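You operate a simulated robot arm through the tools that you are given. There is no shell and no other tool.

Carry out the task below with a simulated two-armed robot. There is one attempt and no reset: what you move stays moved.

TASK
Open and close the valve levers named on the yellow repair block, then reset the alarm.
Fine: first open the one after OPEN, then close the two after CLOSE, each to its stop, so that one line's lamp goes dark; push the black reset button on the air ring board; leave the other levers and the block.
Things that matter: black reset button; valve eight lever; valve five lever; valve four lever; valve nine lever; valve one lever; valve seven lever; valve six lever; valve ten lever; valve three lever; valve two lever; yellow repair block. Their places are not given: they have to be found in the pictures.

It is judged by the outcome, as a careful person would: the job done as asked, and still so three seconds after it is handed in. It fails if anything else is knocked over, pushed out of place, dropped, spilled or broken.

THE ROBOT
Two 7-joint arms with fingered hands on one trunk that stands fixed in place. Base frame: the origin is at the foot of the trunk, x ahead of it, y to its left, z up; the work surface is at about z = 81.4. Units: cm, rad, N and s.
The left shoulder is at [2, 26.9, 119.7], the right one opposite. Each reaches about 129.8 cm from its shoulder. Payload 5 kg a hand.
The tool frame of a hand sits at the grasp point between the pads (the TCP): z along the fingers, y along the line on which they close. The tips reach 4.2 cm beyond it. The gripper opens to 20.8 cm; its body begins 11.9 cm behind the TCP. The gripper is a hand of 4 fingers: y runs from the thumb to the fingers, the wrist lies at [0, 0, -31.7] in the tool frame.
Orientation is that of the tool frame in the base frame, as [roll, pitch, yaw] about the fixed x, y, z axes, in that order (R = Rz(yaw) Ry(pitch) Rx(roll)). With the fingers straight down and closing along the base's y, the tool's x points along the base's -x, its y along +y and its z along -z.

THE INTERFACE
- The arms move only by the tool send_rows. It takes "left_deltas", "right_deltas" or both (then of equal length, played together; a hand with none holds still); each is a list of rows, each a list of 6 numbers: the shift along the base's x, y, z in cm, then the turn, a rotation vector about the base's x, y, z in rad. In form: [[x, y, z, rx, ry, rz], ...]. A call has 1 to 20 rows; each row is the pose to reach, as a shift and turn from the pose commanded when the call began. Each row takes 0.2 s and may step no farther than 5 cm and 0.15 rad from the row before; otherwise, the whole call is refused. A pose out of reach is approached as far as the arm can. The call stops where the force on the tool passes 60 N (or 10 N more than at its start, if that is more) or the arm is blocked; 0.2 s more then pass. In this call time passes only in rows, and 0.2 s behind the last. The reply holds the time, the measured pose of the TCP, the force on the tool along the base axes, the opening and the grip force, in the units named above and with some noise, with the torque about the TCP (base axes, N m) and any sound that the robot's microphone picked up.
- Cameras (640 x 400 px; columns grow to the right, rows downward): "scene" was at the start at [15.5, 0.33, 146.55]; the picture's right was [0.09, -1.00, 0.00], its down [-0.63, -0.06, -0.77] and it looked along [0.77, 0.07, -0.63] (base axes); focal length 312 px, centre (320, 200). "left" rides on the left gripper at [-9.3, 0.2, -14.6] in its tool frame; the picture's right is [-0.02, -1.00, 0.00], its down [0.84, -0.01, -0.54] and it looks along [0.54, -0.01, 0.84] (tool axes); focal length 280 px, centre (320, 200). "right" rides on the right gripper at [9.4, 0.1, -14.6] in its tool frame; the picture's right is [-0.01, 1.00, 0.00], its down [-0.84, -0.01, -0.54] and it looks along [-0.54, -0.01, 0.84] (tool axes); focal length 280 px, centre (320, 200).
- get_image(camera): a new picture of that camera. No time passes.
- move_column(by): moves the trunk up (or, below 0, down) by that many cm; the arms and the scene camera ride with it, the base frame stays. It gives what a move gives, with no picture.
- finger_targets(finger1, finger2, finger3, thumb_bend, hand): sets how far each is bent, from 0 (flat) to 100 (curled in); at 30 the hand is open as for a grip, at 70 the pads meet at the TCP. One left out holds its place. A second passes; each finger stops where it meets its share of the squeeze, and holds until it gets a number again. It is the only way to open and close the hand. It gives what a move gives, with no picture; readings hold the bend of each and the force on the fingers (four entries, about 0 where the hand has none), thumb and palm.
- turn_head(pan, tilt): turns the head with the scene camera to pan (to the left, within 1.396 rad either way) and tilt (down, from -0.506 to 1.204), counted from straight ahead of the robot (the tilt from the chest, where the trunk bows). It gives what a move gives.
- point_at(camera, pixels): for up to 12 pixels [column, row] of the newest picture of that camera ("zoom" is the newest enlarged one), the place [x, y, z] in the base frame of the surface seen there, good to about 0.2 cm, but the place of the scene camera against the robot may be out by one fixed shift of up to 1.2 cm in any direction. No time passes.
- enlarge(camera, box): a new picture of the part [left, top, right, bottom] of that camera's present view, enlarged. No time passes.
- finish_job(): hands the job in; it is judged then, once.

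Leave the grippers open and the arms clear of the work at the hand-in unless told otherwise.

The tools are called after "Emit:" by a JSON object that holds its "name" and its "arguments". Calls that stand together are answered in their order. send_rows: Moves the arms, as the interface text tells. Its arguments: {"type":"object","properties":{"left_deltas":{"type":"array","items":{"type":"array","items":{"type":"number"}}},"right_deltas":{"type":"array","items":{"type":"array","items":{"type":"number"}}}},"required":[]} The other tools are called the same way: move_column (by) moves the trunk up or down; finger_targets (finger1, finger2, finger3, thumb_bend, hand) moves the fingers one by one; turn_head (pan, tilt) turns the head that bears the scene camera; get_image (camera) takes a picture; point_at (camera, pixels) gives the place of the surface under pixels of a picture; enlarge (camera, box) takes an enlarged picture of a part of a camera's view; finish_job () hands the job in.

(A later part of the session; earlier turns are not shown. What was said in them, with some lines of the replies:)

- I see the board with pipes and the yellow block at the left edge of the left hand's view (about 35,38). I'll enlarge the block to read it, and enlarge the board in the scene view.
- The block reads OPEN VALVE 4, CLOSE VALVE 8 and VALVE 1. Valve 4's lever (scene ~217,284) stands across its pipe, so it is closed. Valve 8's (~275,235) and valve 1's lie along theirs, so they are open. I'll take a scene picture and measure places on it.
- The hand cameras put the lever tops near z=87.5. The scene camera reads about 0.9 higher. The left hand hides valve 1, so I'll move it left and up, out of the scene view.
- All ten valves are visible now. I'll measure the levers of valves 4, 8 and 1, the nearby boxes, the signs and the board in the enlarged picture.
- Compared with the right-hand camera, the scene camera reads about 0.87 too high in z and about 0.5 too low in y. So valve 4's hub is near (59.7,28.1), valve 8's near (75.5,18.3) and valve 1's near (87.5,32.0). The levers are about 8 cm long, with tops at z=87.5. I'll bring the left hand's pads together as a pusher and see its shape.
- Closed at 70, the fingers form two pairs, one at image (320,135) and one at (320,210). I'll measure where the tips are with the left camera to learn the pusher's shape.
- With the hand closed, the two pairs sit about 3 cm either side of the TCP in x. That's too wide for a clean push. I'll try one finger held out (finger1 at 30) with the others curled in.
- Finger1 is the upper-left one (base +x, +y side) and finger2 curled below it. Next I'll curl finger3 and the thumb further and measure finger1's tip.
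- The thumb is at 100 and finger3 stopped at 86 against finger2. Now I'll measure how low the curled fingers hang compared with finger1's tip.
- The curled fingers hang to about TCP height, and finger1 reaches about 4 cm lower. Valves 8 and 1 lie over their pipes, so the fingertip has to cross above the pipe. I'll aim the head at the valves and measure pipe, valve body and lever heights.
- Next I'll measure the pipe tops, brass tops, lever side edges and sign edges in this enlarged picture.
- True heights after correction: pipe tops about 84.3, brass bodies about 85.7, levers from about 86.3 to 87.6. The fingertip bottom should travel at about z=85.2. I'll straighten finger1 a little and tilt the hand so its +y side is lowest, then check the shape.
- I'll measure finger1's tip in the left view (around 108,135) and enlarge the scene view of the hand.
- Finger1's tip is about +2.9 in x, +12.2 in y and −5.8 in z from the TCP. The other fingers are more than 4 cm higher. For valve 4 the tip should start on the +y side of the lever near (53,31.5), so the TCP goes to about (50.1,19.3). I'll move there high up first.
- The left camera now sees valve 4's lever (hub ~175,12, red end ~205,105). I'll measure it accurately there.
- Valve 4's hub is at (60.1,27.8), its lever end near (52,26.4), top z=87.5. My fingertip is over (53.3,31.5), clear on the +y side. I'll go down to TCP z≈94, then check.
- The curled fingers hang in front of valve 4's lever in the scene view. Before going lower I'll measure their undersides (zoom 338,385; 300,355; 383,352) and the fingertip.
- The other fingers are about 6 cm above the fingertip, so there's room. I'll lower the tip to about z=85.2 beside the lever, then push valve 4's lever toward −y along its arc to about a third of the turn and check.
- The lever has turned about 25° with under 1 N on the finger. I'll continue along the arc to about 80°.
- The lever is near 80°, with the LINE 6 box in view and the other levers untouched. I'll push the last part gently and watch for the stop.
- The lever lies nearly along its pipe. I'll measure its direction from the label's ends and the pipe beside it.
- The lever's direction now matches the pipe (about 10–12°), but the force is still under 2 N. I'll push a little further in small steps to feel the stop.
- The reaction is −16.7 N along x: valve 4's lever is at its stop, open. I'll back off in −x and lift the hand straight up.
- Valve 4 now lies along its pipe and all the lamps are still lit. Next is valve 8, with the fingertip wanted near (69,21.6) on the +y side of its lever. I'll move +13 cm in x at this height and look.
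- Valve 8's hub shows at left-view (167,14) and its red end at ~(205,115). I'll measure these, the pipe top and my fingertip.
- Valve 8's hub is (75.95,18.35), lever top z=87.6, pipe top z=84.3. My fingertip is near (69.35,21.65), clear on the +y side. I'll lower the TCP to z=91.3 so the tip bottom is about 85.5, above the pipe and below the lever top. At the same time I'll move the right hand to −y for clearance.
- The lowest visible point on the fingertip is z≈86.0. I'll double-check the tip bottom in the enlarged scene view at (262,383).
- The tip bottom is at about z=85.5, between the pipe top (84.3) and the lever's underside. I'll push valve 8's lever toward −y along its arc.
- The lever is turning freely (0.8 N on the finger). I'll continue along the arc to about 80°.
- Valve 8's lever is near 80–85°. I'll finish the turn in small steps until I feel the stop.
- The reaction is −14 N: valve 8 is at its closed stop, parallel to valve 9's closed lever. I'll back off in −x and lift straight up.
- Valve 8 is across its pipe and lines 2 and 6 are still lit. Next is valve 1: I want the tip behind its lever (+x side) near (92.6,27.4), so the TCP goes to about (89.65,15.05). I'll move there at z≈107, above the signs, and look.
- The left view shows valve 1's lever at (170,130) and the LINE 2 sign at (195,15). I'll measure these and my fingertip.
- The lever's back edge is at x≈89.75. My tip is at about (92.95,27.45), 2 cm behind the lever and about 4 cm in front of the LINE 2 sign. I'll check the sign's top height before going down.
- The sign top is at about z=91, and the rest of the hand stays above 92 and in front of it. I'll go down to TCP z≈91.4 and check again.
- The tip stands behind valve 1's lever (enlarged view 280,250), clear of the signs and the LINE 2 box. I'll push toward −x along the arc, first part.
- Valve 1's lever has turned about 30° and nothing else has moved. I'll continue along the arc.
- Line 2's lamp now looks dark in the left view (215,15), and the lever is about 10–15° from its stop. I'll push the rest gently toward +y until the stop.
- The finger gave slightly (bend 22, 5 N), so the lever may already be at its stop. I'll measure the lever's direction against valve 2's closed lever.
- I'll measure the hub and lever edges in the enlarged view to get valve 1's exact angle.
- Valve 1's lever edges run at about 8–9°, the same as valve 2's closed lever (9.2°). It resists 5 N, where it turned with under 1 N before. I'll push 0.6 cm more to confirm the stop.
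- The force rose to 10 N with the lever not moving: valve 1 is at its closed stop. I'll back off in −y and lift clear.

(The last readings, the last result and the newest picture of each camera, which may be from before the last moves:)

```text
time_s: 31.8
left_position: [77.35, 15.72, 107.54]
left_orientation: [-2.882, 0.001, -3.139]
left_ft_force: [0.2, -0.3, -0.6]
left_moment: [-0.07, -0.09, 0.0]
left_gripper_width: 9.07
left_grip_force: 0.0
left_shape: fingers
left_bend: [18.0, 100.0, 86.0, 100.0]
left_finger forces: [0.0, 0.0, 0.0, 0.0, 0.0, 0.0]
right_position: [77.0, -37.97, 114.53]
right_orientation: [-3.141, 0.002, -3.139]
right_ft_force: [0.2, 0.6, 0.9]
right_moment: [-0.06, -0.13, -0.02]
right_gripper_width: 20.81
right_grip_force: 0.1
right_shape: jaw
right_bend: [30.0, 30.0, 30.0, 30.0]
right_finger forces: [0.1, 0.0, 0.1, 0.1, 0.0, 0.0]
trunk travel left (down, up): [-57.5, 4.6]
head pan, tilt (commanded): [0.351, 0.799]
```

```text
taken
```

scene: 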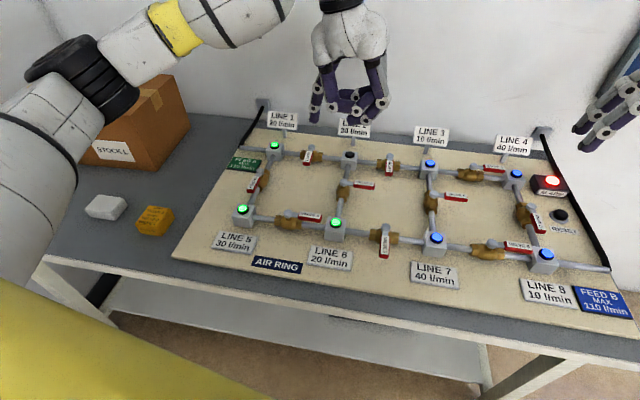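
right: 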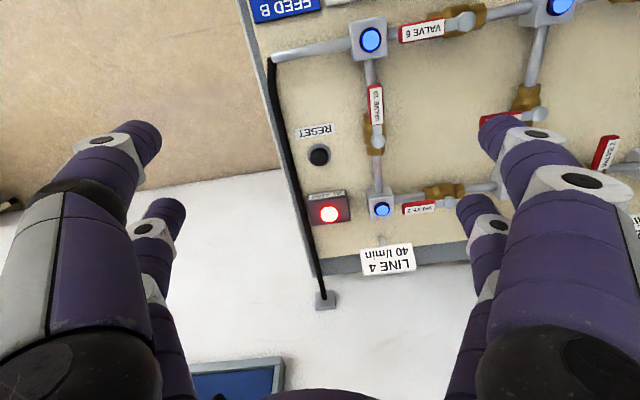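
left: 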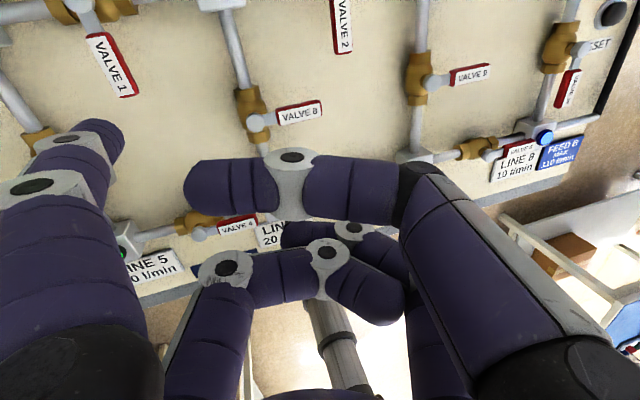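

Only line 2's lamp is dark, and valves 1 and 8 stand across their pipes. The alarm lamp is still red. I'll retract the left hand to its own side, clear of the board.

Emit:
{"name": "send_rows", "arguments": {"left_deltas": [[-3.5, 2, 2, 0, 0, 0], [-7, 4, 4, 0, 0, 0], [-10.5, 6, 6, 0, 0, 0], [-14, 8, 8, 0, 0, 0], [-17.5, 10, 10, 0, 0, 0], [-21, 12.5, 12, 0, 0, 0], [-24.5, 15, 14, 0, 0, 0], [-28, 17.5, 15, 0, 0, 0], [-31.5, 20, 16, 0, 0, 0], [-34, 23, 16, 0, 0, 0]]}}

Emit:
{"name": "finger_targets", "arguments": {"hand": "right", "finger1": 100, "finger2": 100, "finger3": 60, "thumb_bend": 18}}

Emit:
{"name": "get_image", "arguments": {"camera": "right"}}

Emit:
{"name": "get_image", "arguments": {"camera": "scene"}}

```text
time_s: 34.0
left_position: [43.32, 39.06, 123.58]
left_orientation: [-2.88, 0.0, -3.141]
left_ft_force: [-0.3, 1.1, 0.5]
left_moment: [-0.1, -0.06, 0.02]
left_gripper_width: 9.09
left_grip_force: 0.1
left_shape: fingers
left_bend: [18.0, 100.0, 86.0, 100.0]
left_finger forces: [0.1, 0.1, 0.0, 0.0, 0.0, 0.0]
right_position: [77.0, -38.02, 114.44]
right_orientation: [3.141, 0.002, -3.14]
right_ft_force: [-1.4, 1.5, 0.8]
right_moment: [-0.2, -0.06, -0.01]
right_gripper_width: 20.78
right_grip_force: 0.0
right_shape: jaw
right_bend: [30.0, 30.0, 30.0, 30.0]
right_finger forces: [0.1, 0.0, 0.0, 0.1, 0.1, 0.1]
trunk travel left (down, up): [-57.5, 4.6]
head pan, tilt (commanded): [0.351, 0.799]
```

```text
time_s: 35.0
left_position: [43.53, 38.75, 123.63]
left_orientation: [-2.881, 0.0, -3.141]
left_ft_force: [-0.3, -0.6, 0.4]
left_moment: [0.06, 0.02, -0.02]
left_gripper_width: 9.08
left_grip_force: 0.1
left_shape: fingers
left_bend: [18.0, 100.0, 86.0, 100.0]
left_finger forces: [0.1, 0.1, 0.1, 0.1, 0.1, 0.0]
right_position: [76.93, -38.16, 114.46]
right_orientation: [3.141, 0.0, 3.141]
right_ft_force: [0.4, -0.3, -0.1]
right_moment: [0.04, 0.0, 0.02]
right_gripper_width: 10.76
right_grip_force: 0.0
right_shape: fingers
right_bend: [100.0, 100.0, 60.0, 18.0]
right_finger forces: [0.1, 0.0, 0.0, 0.0, 0.0, 0.0]
trunk travel left (down, up): [-57.5, 4.6]
head pan, tilt (commanded): [0.351, 0.799]
```

```text
taken
```

right: 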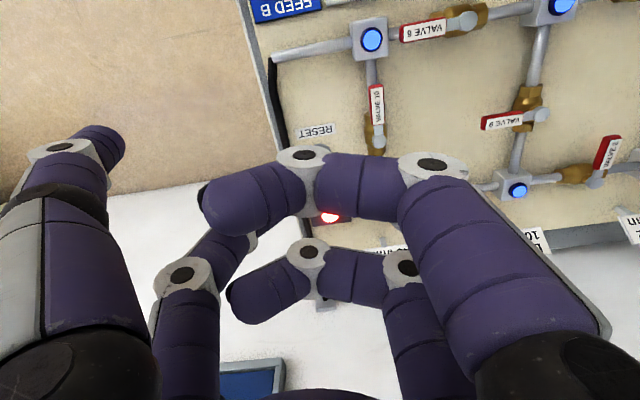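

```text
taken
```

scene: 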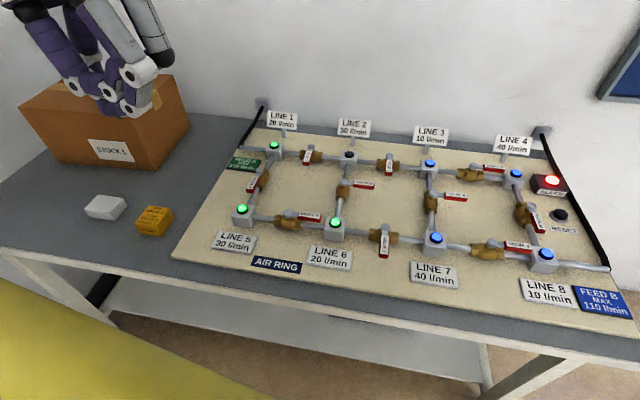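

As expected, the thumb (image ~105,145) is the free digit, on the −y side. I'll curl finger3 up too, tilt the hand so the thumb is lowest, and measure its tip.

Emit:
{"name": "finger_targets", "arguments": {"hand": "right", "finger3": 100}}

Emit:
{"name": "send_rows", "arguments": {"right_deltas": [[0, 0, 0, 0.13, 0, 0], [0, 0, 0, 0.26, 0, 0]]}}

Emit:
{"name": "get_image", "arguments": {"camera": "right"}}

Emit:
{"name": "turn_head", "arguments": {"pan": -0.25, "tilt": 0.6}}

Emit:
{"name": "get_image", "arguments": {"camera": "scene"}}

```text
time_s: 36.0
left_position: [43.51, 38.81, 123.65]
left_orientation: [-2.881, 0.001, -3.141]
left_ft_force: [-0.6, 0.5, 0.3]
left_moment: [-0.02, -0.01, 0.02]
left_gripper_width: 9.09
left_grip_force: 0.0
left_shape: fingers
left_bend: [18.0, 100.0, 86.0, 100.0]
left_finger forces: [0.0, 0.0, 0.1, 0.0, 0.1, 0.1]
right_position: [76.9, -38.12, 114.41]
right_orientation: [3.141, 0.0, -3.141]
right_ft_force: [0.5, 0.1, 0.3]
right_moment: [-0.02, 0.0, 0.01]
right_gripper_width: 10.76
right_grip_force: 0.1
right_shape: fingers
right_bend: [100.0, 100.0, 86.0, 18.0]
right_finger forces: [0.0, 0.0, 0.0, 0.0, 0.1, 0.0]
trunk travel left (down, up): [-57.5, 4.6]
head pan, tilt (commanded): [0.351, 0.799]
```

```text
time_s: 36.6
left_position: [43.47, 38.8, 123.59]
left_orientation: [-2.881, 0.001, -3.14]
left_ft_force: [0.5, -1.0, 0.5]
left_moment: [0.06, -0.01, 0.0]
left_gripper_width: 9.07
left_grip_force: 0.1
left_shape: fingers
left_bend: [18.0, 100.0, 86.0, 100.0]
left_finger forces: [0.1, 0.0, 0.0, 0.0, 0.1, 0.0]
right_position: [77.1, -38.09, 114.37]
right_orientation: [2.88, 0.0, -3.14]
right_ft_force: [-0.2, 0.0, 0.8]
right_moment: [-0.01, 0.02, 0.03]
right_gripper_width: 10.76
right_grip_force: 0.1
right_shape: fingers
right_bend: [100.0, 100.0, 86.0, 18.0]
right_finger forces: [0.1, 0.1, 0.1, 0.0, 0.0, 0.0]
trunk travel left (down, up): [-57.5, 4.6]
head pan, tilt (commanded): [0.351, 0.799]
```

```text
taken
```

right: 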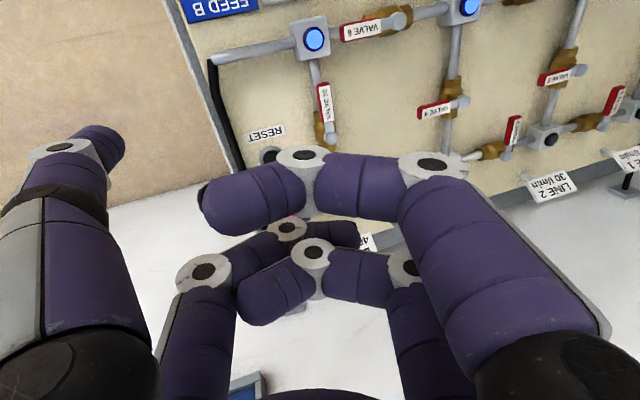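

```text
time_s: 37.6
left_position: [43.61, 38.84, 123.66]
left_orientation: [-2.882, 0.0, -3.14]
left_ft_force: [0.0, -0.1, -0.4]
left_moment: [-0.02, -0.04, 0.03]
left_gripper_width: 9.07
left_grip_force: 0.1
left_shape: fingers
left_bend: [18.0, 100.0, 86.0, 100.0]
left_finger forces: [0.0, 0.0, 0.0, 0.1, 0.1, 0.0]
right_position: [76.98, -38.05, 114.43]
right_orientation: [2.882, 0.002, 3.141]
right_ft_force: [0.1, 0.0, 0.0]
right_moment: [0.01, 0.02, 0.0]
right_gripper_width: 10.78
right_grip_force: 0.0
right_shape: fingers
right_bend: [100.0, 100.0, 86.0, 18.0]
right_finger forces: [0.0, 0.0, 0.0, 0.0, 0.0, 0.0]
trunk travel left (down, up): [-57.5, 4.6]
head pan, tilt (commanded): [-0.25, 0.6]
```

```text
taken
```

scene: 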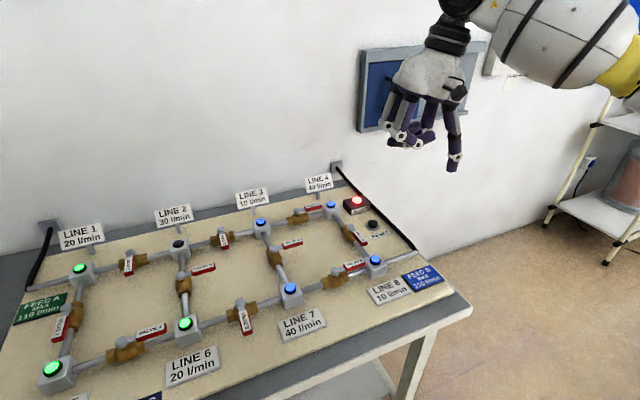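

The thumb tip (scene ~455,168) hangs clearly lowest. I'll measure it with both cameras, and the button again.

Emit:
{"name": "point_at", "arguments": {"camera": "right", "pixels": [[110, 130], [118, 145], [95, 127], [60, 147], [110, 165], [268, 154], [263, 133]]}}

Emit:
{"name": "enlarge", "arguments": {"camera": "scene", "box": [340, 80, 500, 260]}}

```text
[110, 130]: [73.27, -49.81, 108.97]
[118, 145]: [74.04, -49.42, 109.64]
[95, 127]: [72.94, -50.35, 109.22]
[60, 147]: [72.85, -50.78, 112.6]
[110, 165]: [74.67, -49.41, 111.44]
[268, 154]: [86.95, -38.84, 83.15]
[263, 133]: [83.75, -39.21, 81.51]
```

```text
2.22 times, centred on (420, 170) of scene
```

zoom: 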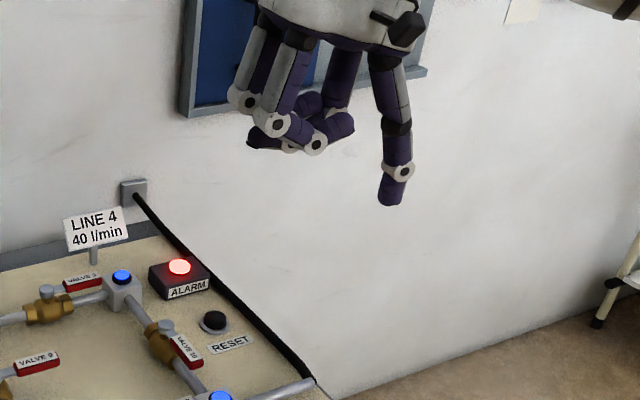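

The thumb tip is about (−2.95, −12.35, −5.65) from the TCP. The button is near (87.6,−38.0,83.3). I'll move the right hand so the thumb tip hovers about 10 cm above the button, then re-measure.

Emit:
{"name": "send_rows", "arguments": {"right_deltas": [[2.7, 2.5, 0, 0, 0, 0], [5.4, 5, -1, 0, 0, 0], [8.1, 7.5, -4, 0, 0, 0], [10.9, 10, -7.5, 0, 0, 0], [13.65, 12.45, -11, 0, 0, 0], [13.65, 12.45, -14, 0, 0, 0]]}}

Emit:
{"name": "get_image", "arguments": {"camera": "right"}}

Emit:
{"name": "get_image", "arguments": {"camera": "scene"}}

Emit:
{"name": "enlarge", "arguments": {"camera": "scene", "box": [290, 110, 450, 290]}}

```text
refused: row 4 steps farther than a row can; nothing moved
```

```text
taken
```

right: 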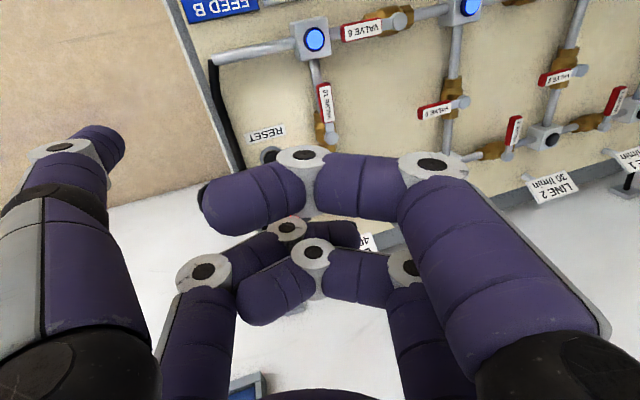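

```text
taken
```

scene: 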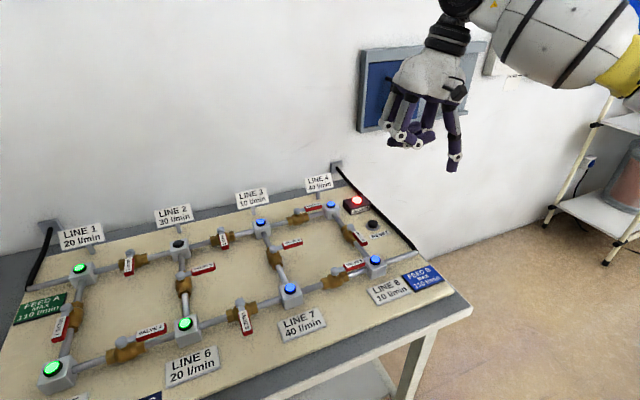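

```text
2.22 times, centred on (370, 200) of scene
```

zoom: 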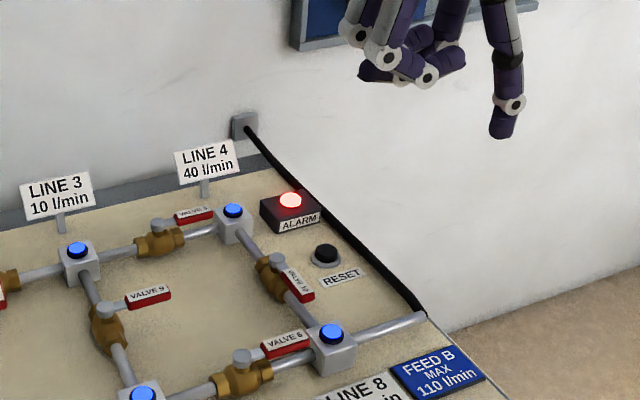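

That call was refused because a step was too long, and nothing moved. I'll send the same path with smaller steps.

Emit:
{"name": "send_rows", "arguments": {"right_deltas": [[2.7, 2.5, 0, 0, 0, 0], [5.4, 5, -1, 0, 0, 0], [8.1, 7.5, -3, 0, 0, 0], [10.9, 10, -5, 0, 0, 0], [13.65, 12.45, -7, 0, 0, 0], [13.65, 12.45, -10.5, 0, 0, 0], [13.65, 12.45, -14, 0, 0, 0]]}}

Emit:
{"name": "get_image", "arguments": {"camera": "right"}}

Emit:
{"name": "get_image", "arguments": {"camera": "scene"}}

Emit:
{"name": "enlarge", "arguments": {"camera": "scene", "box": [290, 110, 450, 290]}}

```text
time_s: 39.2
left_position: [43.59, 39.01, 123.53]
left_orientation: [-2.879, -0.003, -3.141]
left_ft_force: [1.3, 0.0, 0.5]
left_moment: [-0.03, 0.08, -0.02]
left_gripper_width: 9.09
left_grip_force: 0.0
left_shape: fingers
left_bend: [18.0, 100.0, 86.0, 100.0]
left_finger forces: [0.1, 0.1, 0.1, 0.0, 0.0, 0.0]
right_position: [90.76, -25.59, 100.35]
right_orientation: [2.883, 0.0, -3.141]
right_ft_force: [1.1, 0.4, 0.9]
right_moment: [-0.12, 0.06, 0.06]
right_gripper_width: 10.77
right_grip_force: 0.0
right_shape: fingers
right_bend: [100.0, 100.0, 86.0, 18.0]
right_finger forces: [0.0, 0.0, 0.1, 0.1, 0.0, 0.1]
trunk travel left (down, up): [-57.5, 4.6]
head pan, tilt (commanded): [-0.25, 0.6]
```

```text
taken
```

right: 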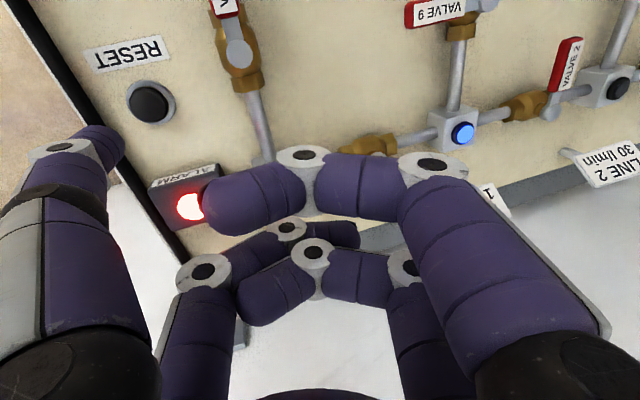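

```text
taken
```

scene: 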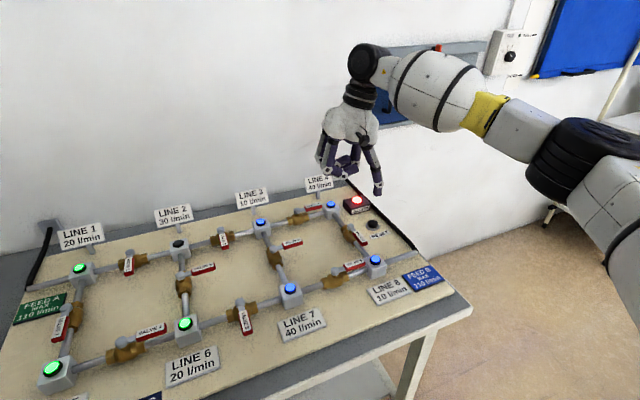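

```text
2.22 times, centred on (370, 200) of scene
```

zoom: 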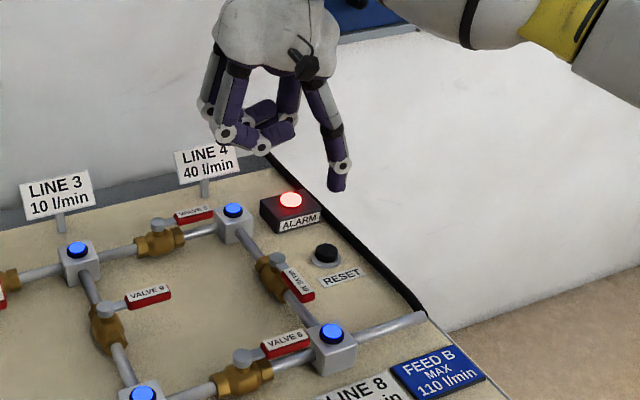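

The button is now clear in the right view at (150,102). I'll measure its centre and rim and the thumb tip.

Emit:
{"name": "point_at", "arguments": {"camera": "right", "pixels": [[148, 103], [140, 100], [160, 103], [148, 92], [148, 115], [131, 100], [172, 104], [110, 130], [118, 145], [95, 127], [180, 205], [155, 200]]}}

Emit:
{"name": "enlarge", "arguments": {"camera": "right", "box": [60, 60, 220, 160]}}

Emit:
{"name": "point_at", "arguments": {"camera": "scene", "pixels": [[377, 193], [373, 223], [379, 180]]}}

```text
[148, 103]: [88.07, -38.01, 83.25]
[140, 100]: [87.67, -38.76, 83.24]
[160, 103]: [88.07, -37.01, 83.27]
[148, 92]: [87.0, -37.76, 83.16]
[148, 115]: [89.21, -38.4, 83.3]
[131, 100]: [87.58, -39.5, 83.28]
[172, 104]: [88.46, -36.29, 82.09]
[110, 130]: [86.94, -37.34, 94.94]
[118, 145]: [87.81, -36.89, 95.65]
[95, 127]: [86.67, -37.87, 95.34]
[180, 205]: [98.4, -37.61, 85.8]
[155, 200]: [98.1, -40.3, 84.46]
```

```text
4.00 times, centred on (140, 110) of right
```

zoom: 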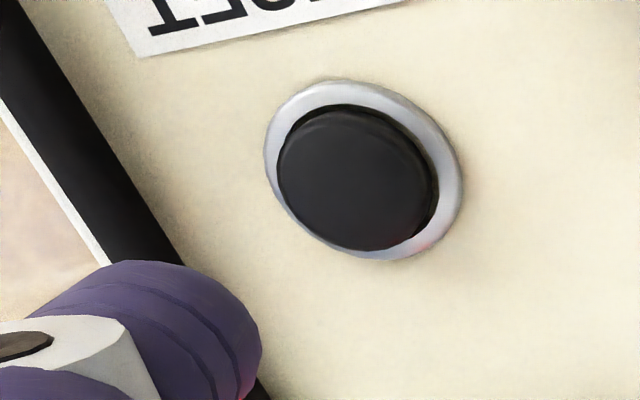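

```text
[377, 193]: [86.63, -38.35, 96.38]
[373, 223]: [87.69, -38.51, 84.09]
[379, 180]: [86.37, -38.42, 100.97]
```

The button centre is about (88.1,−38.05), top z=83.27, and the thumb tip is over (87.75,−37.95). I'll shift +0.3 in x and go down to just above the button.

Emit:
{"name": "send_rows", "arguments": {"right_deltas": [[0.3, -0.1, -3.5, 0, 0, 0], [0.3, -0.1, -7, 0, 0, 0], [0.3, -0.1, -9.8, 0, 0, 0]]}}

Emit:
{"name": "get_image", "arguments": {"camera": "right"}}

Emit:
{"name": "enlarge", "arguments": {"camera": "scene", "box": [320, 150, 420, 250]}}

```text
time_s: 40.0
left_position: [43.61, 38.82, 123.69]
left_orientation: [-2.881, -0.001, -3.141]
left_ft_force: [0.7, -0.1, -0.2]
left_moment: [0.03, 0.1, -0.06]
left_gripper_width: 9.06
left_grip_force: 0.0
left_shape: fingers
left_bend: [18.0, 100.0, 86.0, 100.0]
left_finger forces: [0.1, 0.0, 0.0, 0.0, 0.0, 0.0]
right_position: [91.01, -25.81, 90.5]
right_orientation: [2.883, -0.001, -3.14]
right_ft_force: [0.3, 0.1, -0.2]
right_moment: [0.04, 0.07, -0.01]
right_gripper_width: 10.81
right_grip_force: 0.1
right_shape: fingers
right_bend: [100.0, 100.0, 86.0, 18.0]
right_finger forces: [0.0, 0.0, 0.0, 0.0, 0.0, 0.1]
trunk travel left (down, up): [-57.5, 4.6]
head pan, tilt (commanded): [-0.25, 0.6]
```

```text
taken
```

right: 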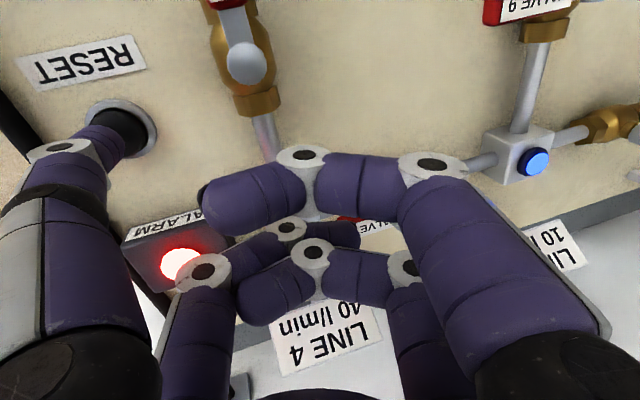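

```text
4.00 times, centred on (370, 200) of scene
```

zoom: 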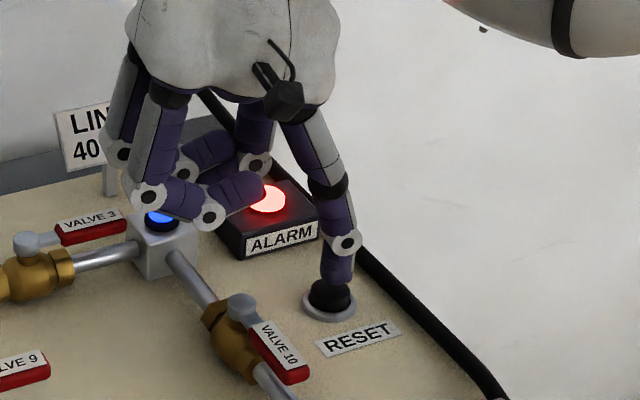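

The thumb tip is right over the button. Before pressing I'll check how close the curled fingers are to the line 4 lamp and the alarm box.

Emit:
{"name": "point_at", "arguments": {"camera": "zoom", "pixels": [[210, 225], [150, 205], [250, 198], [258, 172], [270, 200], [160, 218], [333, 278], [325, 295], [330, 290]]}}

```text
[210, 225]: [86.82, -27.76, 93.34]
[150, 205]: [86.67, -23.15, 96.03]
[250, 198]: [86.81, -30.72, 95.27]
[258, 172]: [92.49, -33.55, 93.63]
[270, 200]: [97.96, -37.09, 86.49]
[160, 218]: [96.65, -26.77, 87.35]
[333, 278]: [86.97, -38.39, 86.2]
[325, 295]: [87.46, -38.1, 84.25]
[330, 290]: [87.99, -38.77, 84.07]
```

The curled fingers are about 6 cm above the lamp and alarm box. I'll lower slowly onto the button and read the force.

Emit:
{"name": "send_rows", "arguments": {"right_deltas": [[0, 0, -0.8, 0, 0, 0], [0, 0, -1.3, 0, 0, 0], [0, 0, -1.7, 0, 0, 0]]}}

Emit:
{"name": "enlarge", "arguments": {"camera": "scene", "box": [320, 150, 420, 250]}}

```text
time_s: 40.8
left_position: [43.46, 38.94, 123.66]
left_orientation: [-2.88, 0.001, -3.141]
left_ft_force: [-0.6, 0.2, 0.2]
left_moment: [-0.02, -0.06, 0.02]
left_gripper_width: 9.08
left_grip_force: 0.0
left_shape: fingers
left_bend: [18.0, 100.0, 86.0, 100.0]
left_finger forces: [0.0, 0.0, 0.0, 0.0, 0.1, 0.1]
right_position: [91.11, -25.57, 89.0]
right_orientation: [2.882, 0.001, 3.141]
right_ft_force: [-0.2, 2.6, 9.0]
right_moment: [-1.1, 0.2, -0.01]
right_gripper_width: 10.85
right_grip_force: 3.8
right_shape: fingers
right_bend: [100.0, 100.0, 86.0, 18.0]
right_finger forces: [0.0, 0.0, 0.1, 0.0, 8.6, 0.0]
trunk travel left (down, up): [-57.5, 4.6]
head pan, tilt (commanded): [-0.25, 0.6]
```

```text
4.00 times, centred on (370, 200) of scene
```

zoom: 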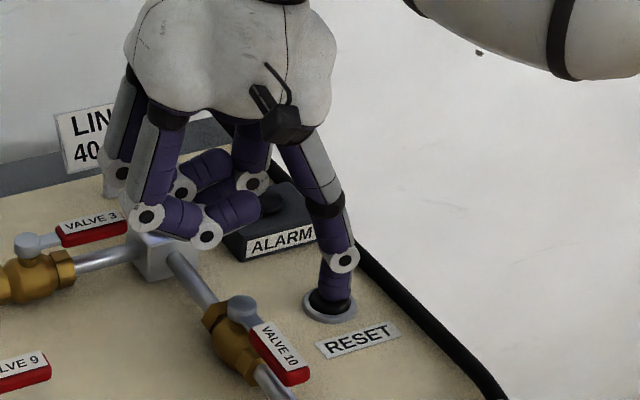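

The force is 9 N and the alarm lamp has gone dark, so the reset took. I'll lift straight up and check.

Emit:
{"name": "send_rows", "arguments": {"right_deltas": [[0, 0, 1.5, 0, 0, 0], [0, 0, 5, 0, 0, 0], [0, 0, 9, 0, 0, 0], [0, 0, 13, 0, 0, 0], [-3, -3, 16, 0, 0, 0], [-6, -6, 18.5, 0, 0, 0], [-9, -9, 20, 0, 0, 0], [-12, -12, 21, 0, 0, 0], [-15, -15, 22, 0, 0, 0], [-18, -17, 23, 0, 0, 0], [-21, -18, 24, 0, 0, 0]]}}

Emit:
{"name": "get_image", "arguments": {"camera": "scene"}}

Emit:
{"name": "get_image", "arguments": {"camera": "right"}}

```text
refused: row 5 steps farther than a row can; nothing moved
```

```text
taken
```

scene: 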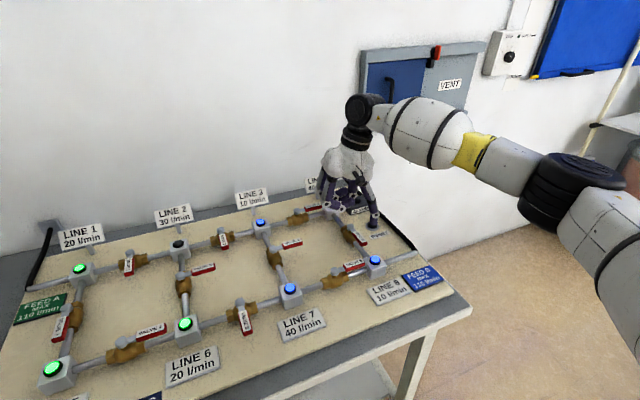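

```text
taken
```

right: 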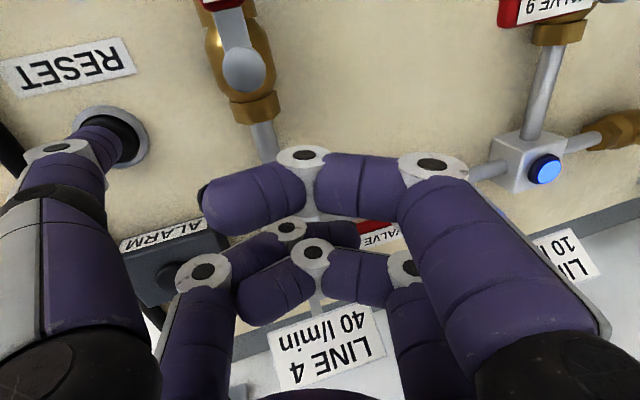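

The call was refused for too long a step, so the thumb is still on the button. I'll lift with smaller steps.

Emit:
{"name": "send_rows", "arguments": {"right_deltas": [[0, 0, 1.5, 0, 0, 0], [0, 0, 5, 0, 0, 0], [0, 0, 9, 0, 0, 0], [0, 0, 13, 0, 0, 0], [0, 0, 17, 0, 0, 0], [-2.5, -2.5, 19.5, 0, 0, 0], [-5, -5, 21, 0, 0, 0], [-8, -8, 22, 0, 0, 0], [-11, -11, 23, 0, 0, 0], [-14, -14, 24, 0, 0, 0], [-17, -16, 25, 0, 0, 0], [-20, -18, 25, 0, 0, 0]]}}

Emit:
{"name": "get_image", "arguments": {"camera": "scene"}}

Emit:
{"name": "enlarge", "arguments": {"camera": "scene", "box": [290, 150, 450, 290]}}

```text
time_s: 43.4
left_position: [43.49, 38.73, 123.73]
left_orientation: [-2.882, 0.0, -3.141]
left_ft_force: [-0.3, -1.0, 0.8]
left_moment: [0.15, -0.06, 0.01]
left_gripper_width: 9.08
left_grip_force: 0.0
left_shape: fingers
left_bend: [18.0, 100.0, 86.0, 100.0]
left_finger forces: [0.1, 0.0, 0.1, 0.0, 0.0, 0.0]
right_position: [71.17, -43.91, 113.91]
right_orientation: [2.88, 0.0, 3.142]
right_ft_force: [0.3, -0.3, -0.6]
right_moment: [0.1, -0.05, 0.01]
right_gripper_width: 10.8
right_grip_force: 0.0
right_shape: fingers
right_bend: [100.0, 100.0, 86.0, 18.0]
right_finger forces: [0.0, 0.0, 0.1, 0.0, 0.0, 0.0]
trunk travel left (down, up): [-57.5, 4.6]
head pan, tilt (commanded): [-0.25, 0.6]
```

```text
taken
```

scene: 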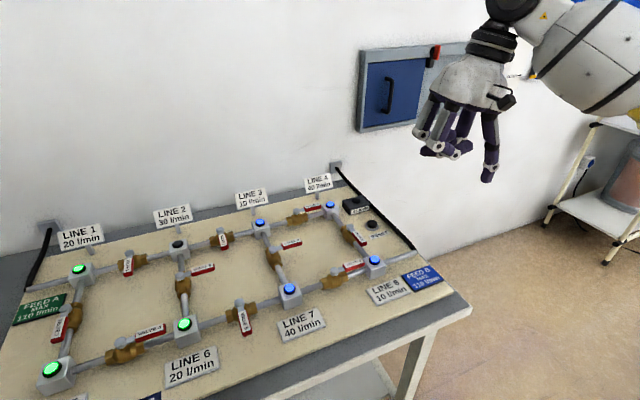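

```text
2.86 times, centred on (370, 220) of scene
```

zoom: 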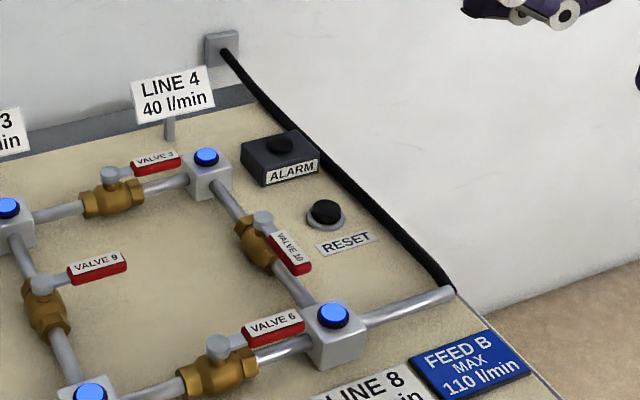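

The alarm lamp stays dark after release and the button is back up. I'll level both hands and open the fingers in free air, then check everything again.

Emit:
{"name": "finger_targets", "arguments": {"hand": "right", "finger1": 30, "finger2": 30, "finger3": 30, "thumb_bend": 30}}

Emit:
{"name": "finger_targets", "arguments": {"hand": "left", "finger1": 30, "finger2": 30, "finger3": 30, "thumb_bend": 30}}

Emit:
{"name": "send_rows", "arguments": {"left_deltas": [[0, 1, 0, 0.13, 0, 0], [0, 2, 0, 0.26, 0, 0]], "right_deltas": [[0, 0, 0, -0.13, 0, 0], [0, 0, 0, -0.26, 0, 0]]}}

Emit:
{"name": "turn_head", "arguments": {"pan": 0.25, "tilt": 0.75}}

Emit:
{"name": "get_image", "arguments": {"camera": "scene"}}

Emit:
{"name": "enlarge", "arguments": {"camera": "scene", "box": [160, 110, 400, 290]}}

Emit:
{"name": "enlarge", "arguments": {"camera": "scene", "box": [380, 130, 620, 310]}}

```text
time_s: 44.4
left_position: [43.64, 38.92, 123.57]
left_orientation: [-2.881, 0.001, -3.142]
left_ft_force: [-0.7, 0.2, -0.1]
left_moment: [-0.03, 0.01, 0.01]
left_gripper_width: 9.06
left_grip_force: 0.0
left_shape: fingers
left_bend: [18.0, 100.0, 86.0, 100.0]
left_finger forces: [0.0, 0.1, 0.1, 0.0, 0.1, 0.1]
right_position: [71.26, -43.85, 113.91]
right_orientation: [2.881, 0.0, -3.14]
right_ft_force: [-0.7, -0.1, 0.2]
right_moment: [-0.01, 0.0, 0.0]
right_gripper_width: 21.81
right_grip_force: 0.0
right_shape: fingers
right_bend: [30.0, 30.0, 30.0, 30.0]
right_finger forces: [0.0, 0.0, 0.1, 0.1, 0.1, 0.1]
trunk travel left (down, up): [-57.5, 4.6]
head pan, tilt (commanded): [-0.25, 0.6]
```

```text
time_s: 45.4
left_position: [43.56, 38.93, 123.68]
left_orientation: [-2.881, 0.0, 3.14]
left_ft_force: [0.2, 0.2, 0.2]
left_moment: [-0.04, 0.03, 0.04]
left_gripper_width: 21.92
left_grip_force: 0.0
left_shape: fingers
left_bend: [30.0, 30.0, 30.0, 30.0]
left_finger forces: [0.0, 0.0, 0.0, 0.0, 0.0, 0.1]
right_position: [71.2, -43.78, 113.86]
right_orientation: [2.884, 0.001, 3.14]
right_ft_force: [-0.5, -0.9, 0.4]
right_moment: [-0.04, 0.0, -0.02]
right_gripper_width: 21.84
right_grip_force: 0.1
right_shape: fingers
right_bend: [30.0, 30.0, 30.0, 30.0]
right_finger forces: [0.1, 0.1, 0.0, 0.0, 0.0, 0.1]
trunk travel left (down, up): [-57.5, 4.6]
head pan, tilt (commanded): [-0.25, 0.6]
```

```text
time_s: 46.0
left_position: [43.48, 40.91, 123.76]
left_orientation: [-3.141, 0.002, -3.138]
left_ft_force: [-2.8, 0.6, 8.4]
left_moment: [-0.11, -0.65, 0.02]
left_gripper_width: 21.88
left_grip_force: 0.1
left_shape: fingers
left_bend: [30.0, 30.0, 30.0, 30.0]
left_finger forces: [0.0, 0.0, 0.0, 0.1, 0.0, 0.0]
right_position: [71.08, -43.76, 113.75]
right_orientation: [-3.141, 0.0, -3.14]
right_ft_force: [1.8, 1.5, -1.7]
right_moment: [-0.22, 0.15, 0.0]
right_gripper_width: 21.85
right_grip_force: 0.1
right_shape: fingers
right_bend: [30.0, 30.0, 30.0, 30.0]
right_finger forces: [0.0, 0.0, 0.1, 0.0, 0.0, 0.0]
trunk travel left (down, up): [-57.5, 4.6]
head pan, tilt (commanded): [-0.25, 0.6]
```

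```text
time_s: 47.0
left_position: [43.36, 40.89, 123.43]
left_orientation: [3.141, -0.004, 3.141]
left_ft_force: [-1.2, -1.0, 0.3]
left_moment: [0.04, -0.06, -0.01]
left_gripper_width: 21.88
left_grip_force: 0.0
left_shape: fingers
left_bend: [30.0, 30.0, 30.0, 30.0]
left_finger forces: [0.1, 0.0, 0.1, 0.0, 0.0, 0.1]
right_position: [71.1, -43.8, 114.0]
right_orientation: [3.141, 0.004, -3.141]
right_ft_force: [-0.8, -0.7, 0.7]
right_moment: [0.02, -0.08, -0.01]
right_gripper_width: 21.84
right_grip_force: 0.1
right_shape: fingers
right_bend: [30.0, 30.0, 30.0, 30.0]
right_finger forces: [0.1, 0.0, 0.0, 0.1, 0.0, 0.0]
trunk travel left (down, up): [-57.5, 4.6]
head pan, tilt (commanded): [0.25, 0.75]
```

```text
taken
```

scene: 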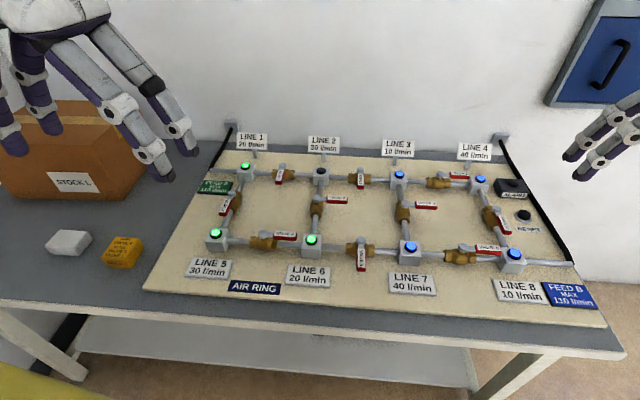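

```text
2.22 times, centred on (280, 200) of scene
```

zoom: 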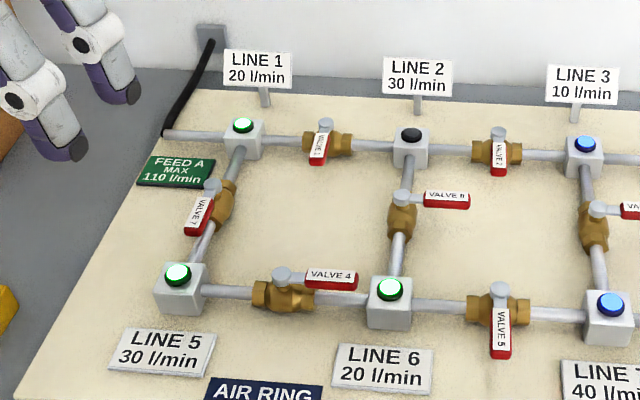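

```text
2.22 times, centred on (500, 220) of scene
```

zoom: 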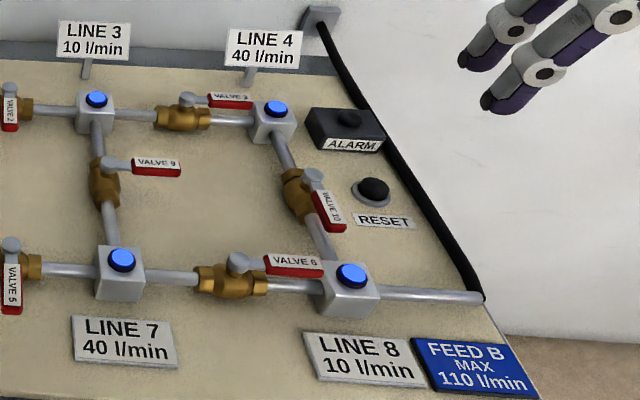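

Valve 4 is open along its pipe, and valves 8 and 1 are closed across theirs. Only line 2's lamp is dark. The alarm is off, the other levers and the block are where they were, and both hands are open and clear. I'll hand the job in.

Emit:
{"name": "finish_job", "arguments": {}}

```text
The job is handed in.
```

The levers are set as the yellow block asks, the alarm is reset, and the job is handed in.

- **Valve 4 (OPEN):** its lever was turned first and now lies along its pipe, at its stop.
- **Valves 8 and 1 (CLOSE):** both levers now stand across their pipes, each pushed until it reached its stop.
- **Lamps:** line 2's lamp is dark and the other seven are lit.
- **Alarm:** I pressed the black reset button with about 9 N. The alarm lamp went dark and was still dark in the last picture, about 6 seconds later.

In that last picture the other seven levers, the block and the rest of the table looked unmoved. Both hands were open and clear of the work when I handed in.
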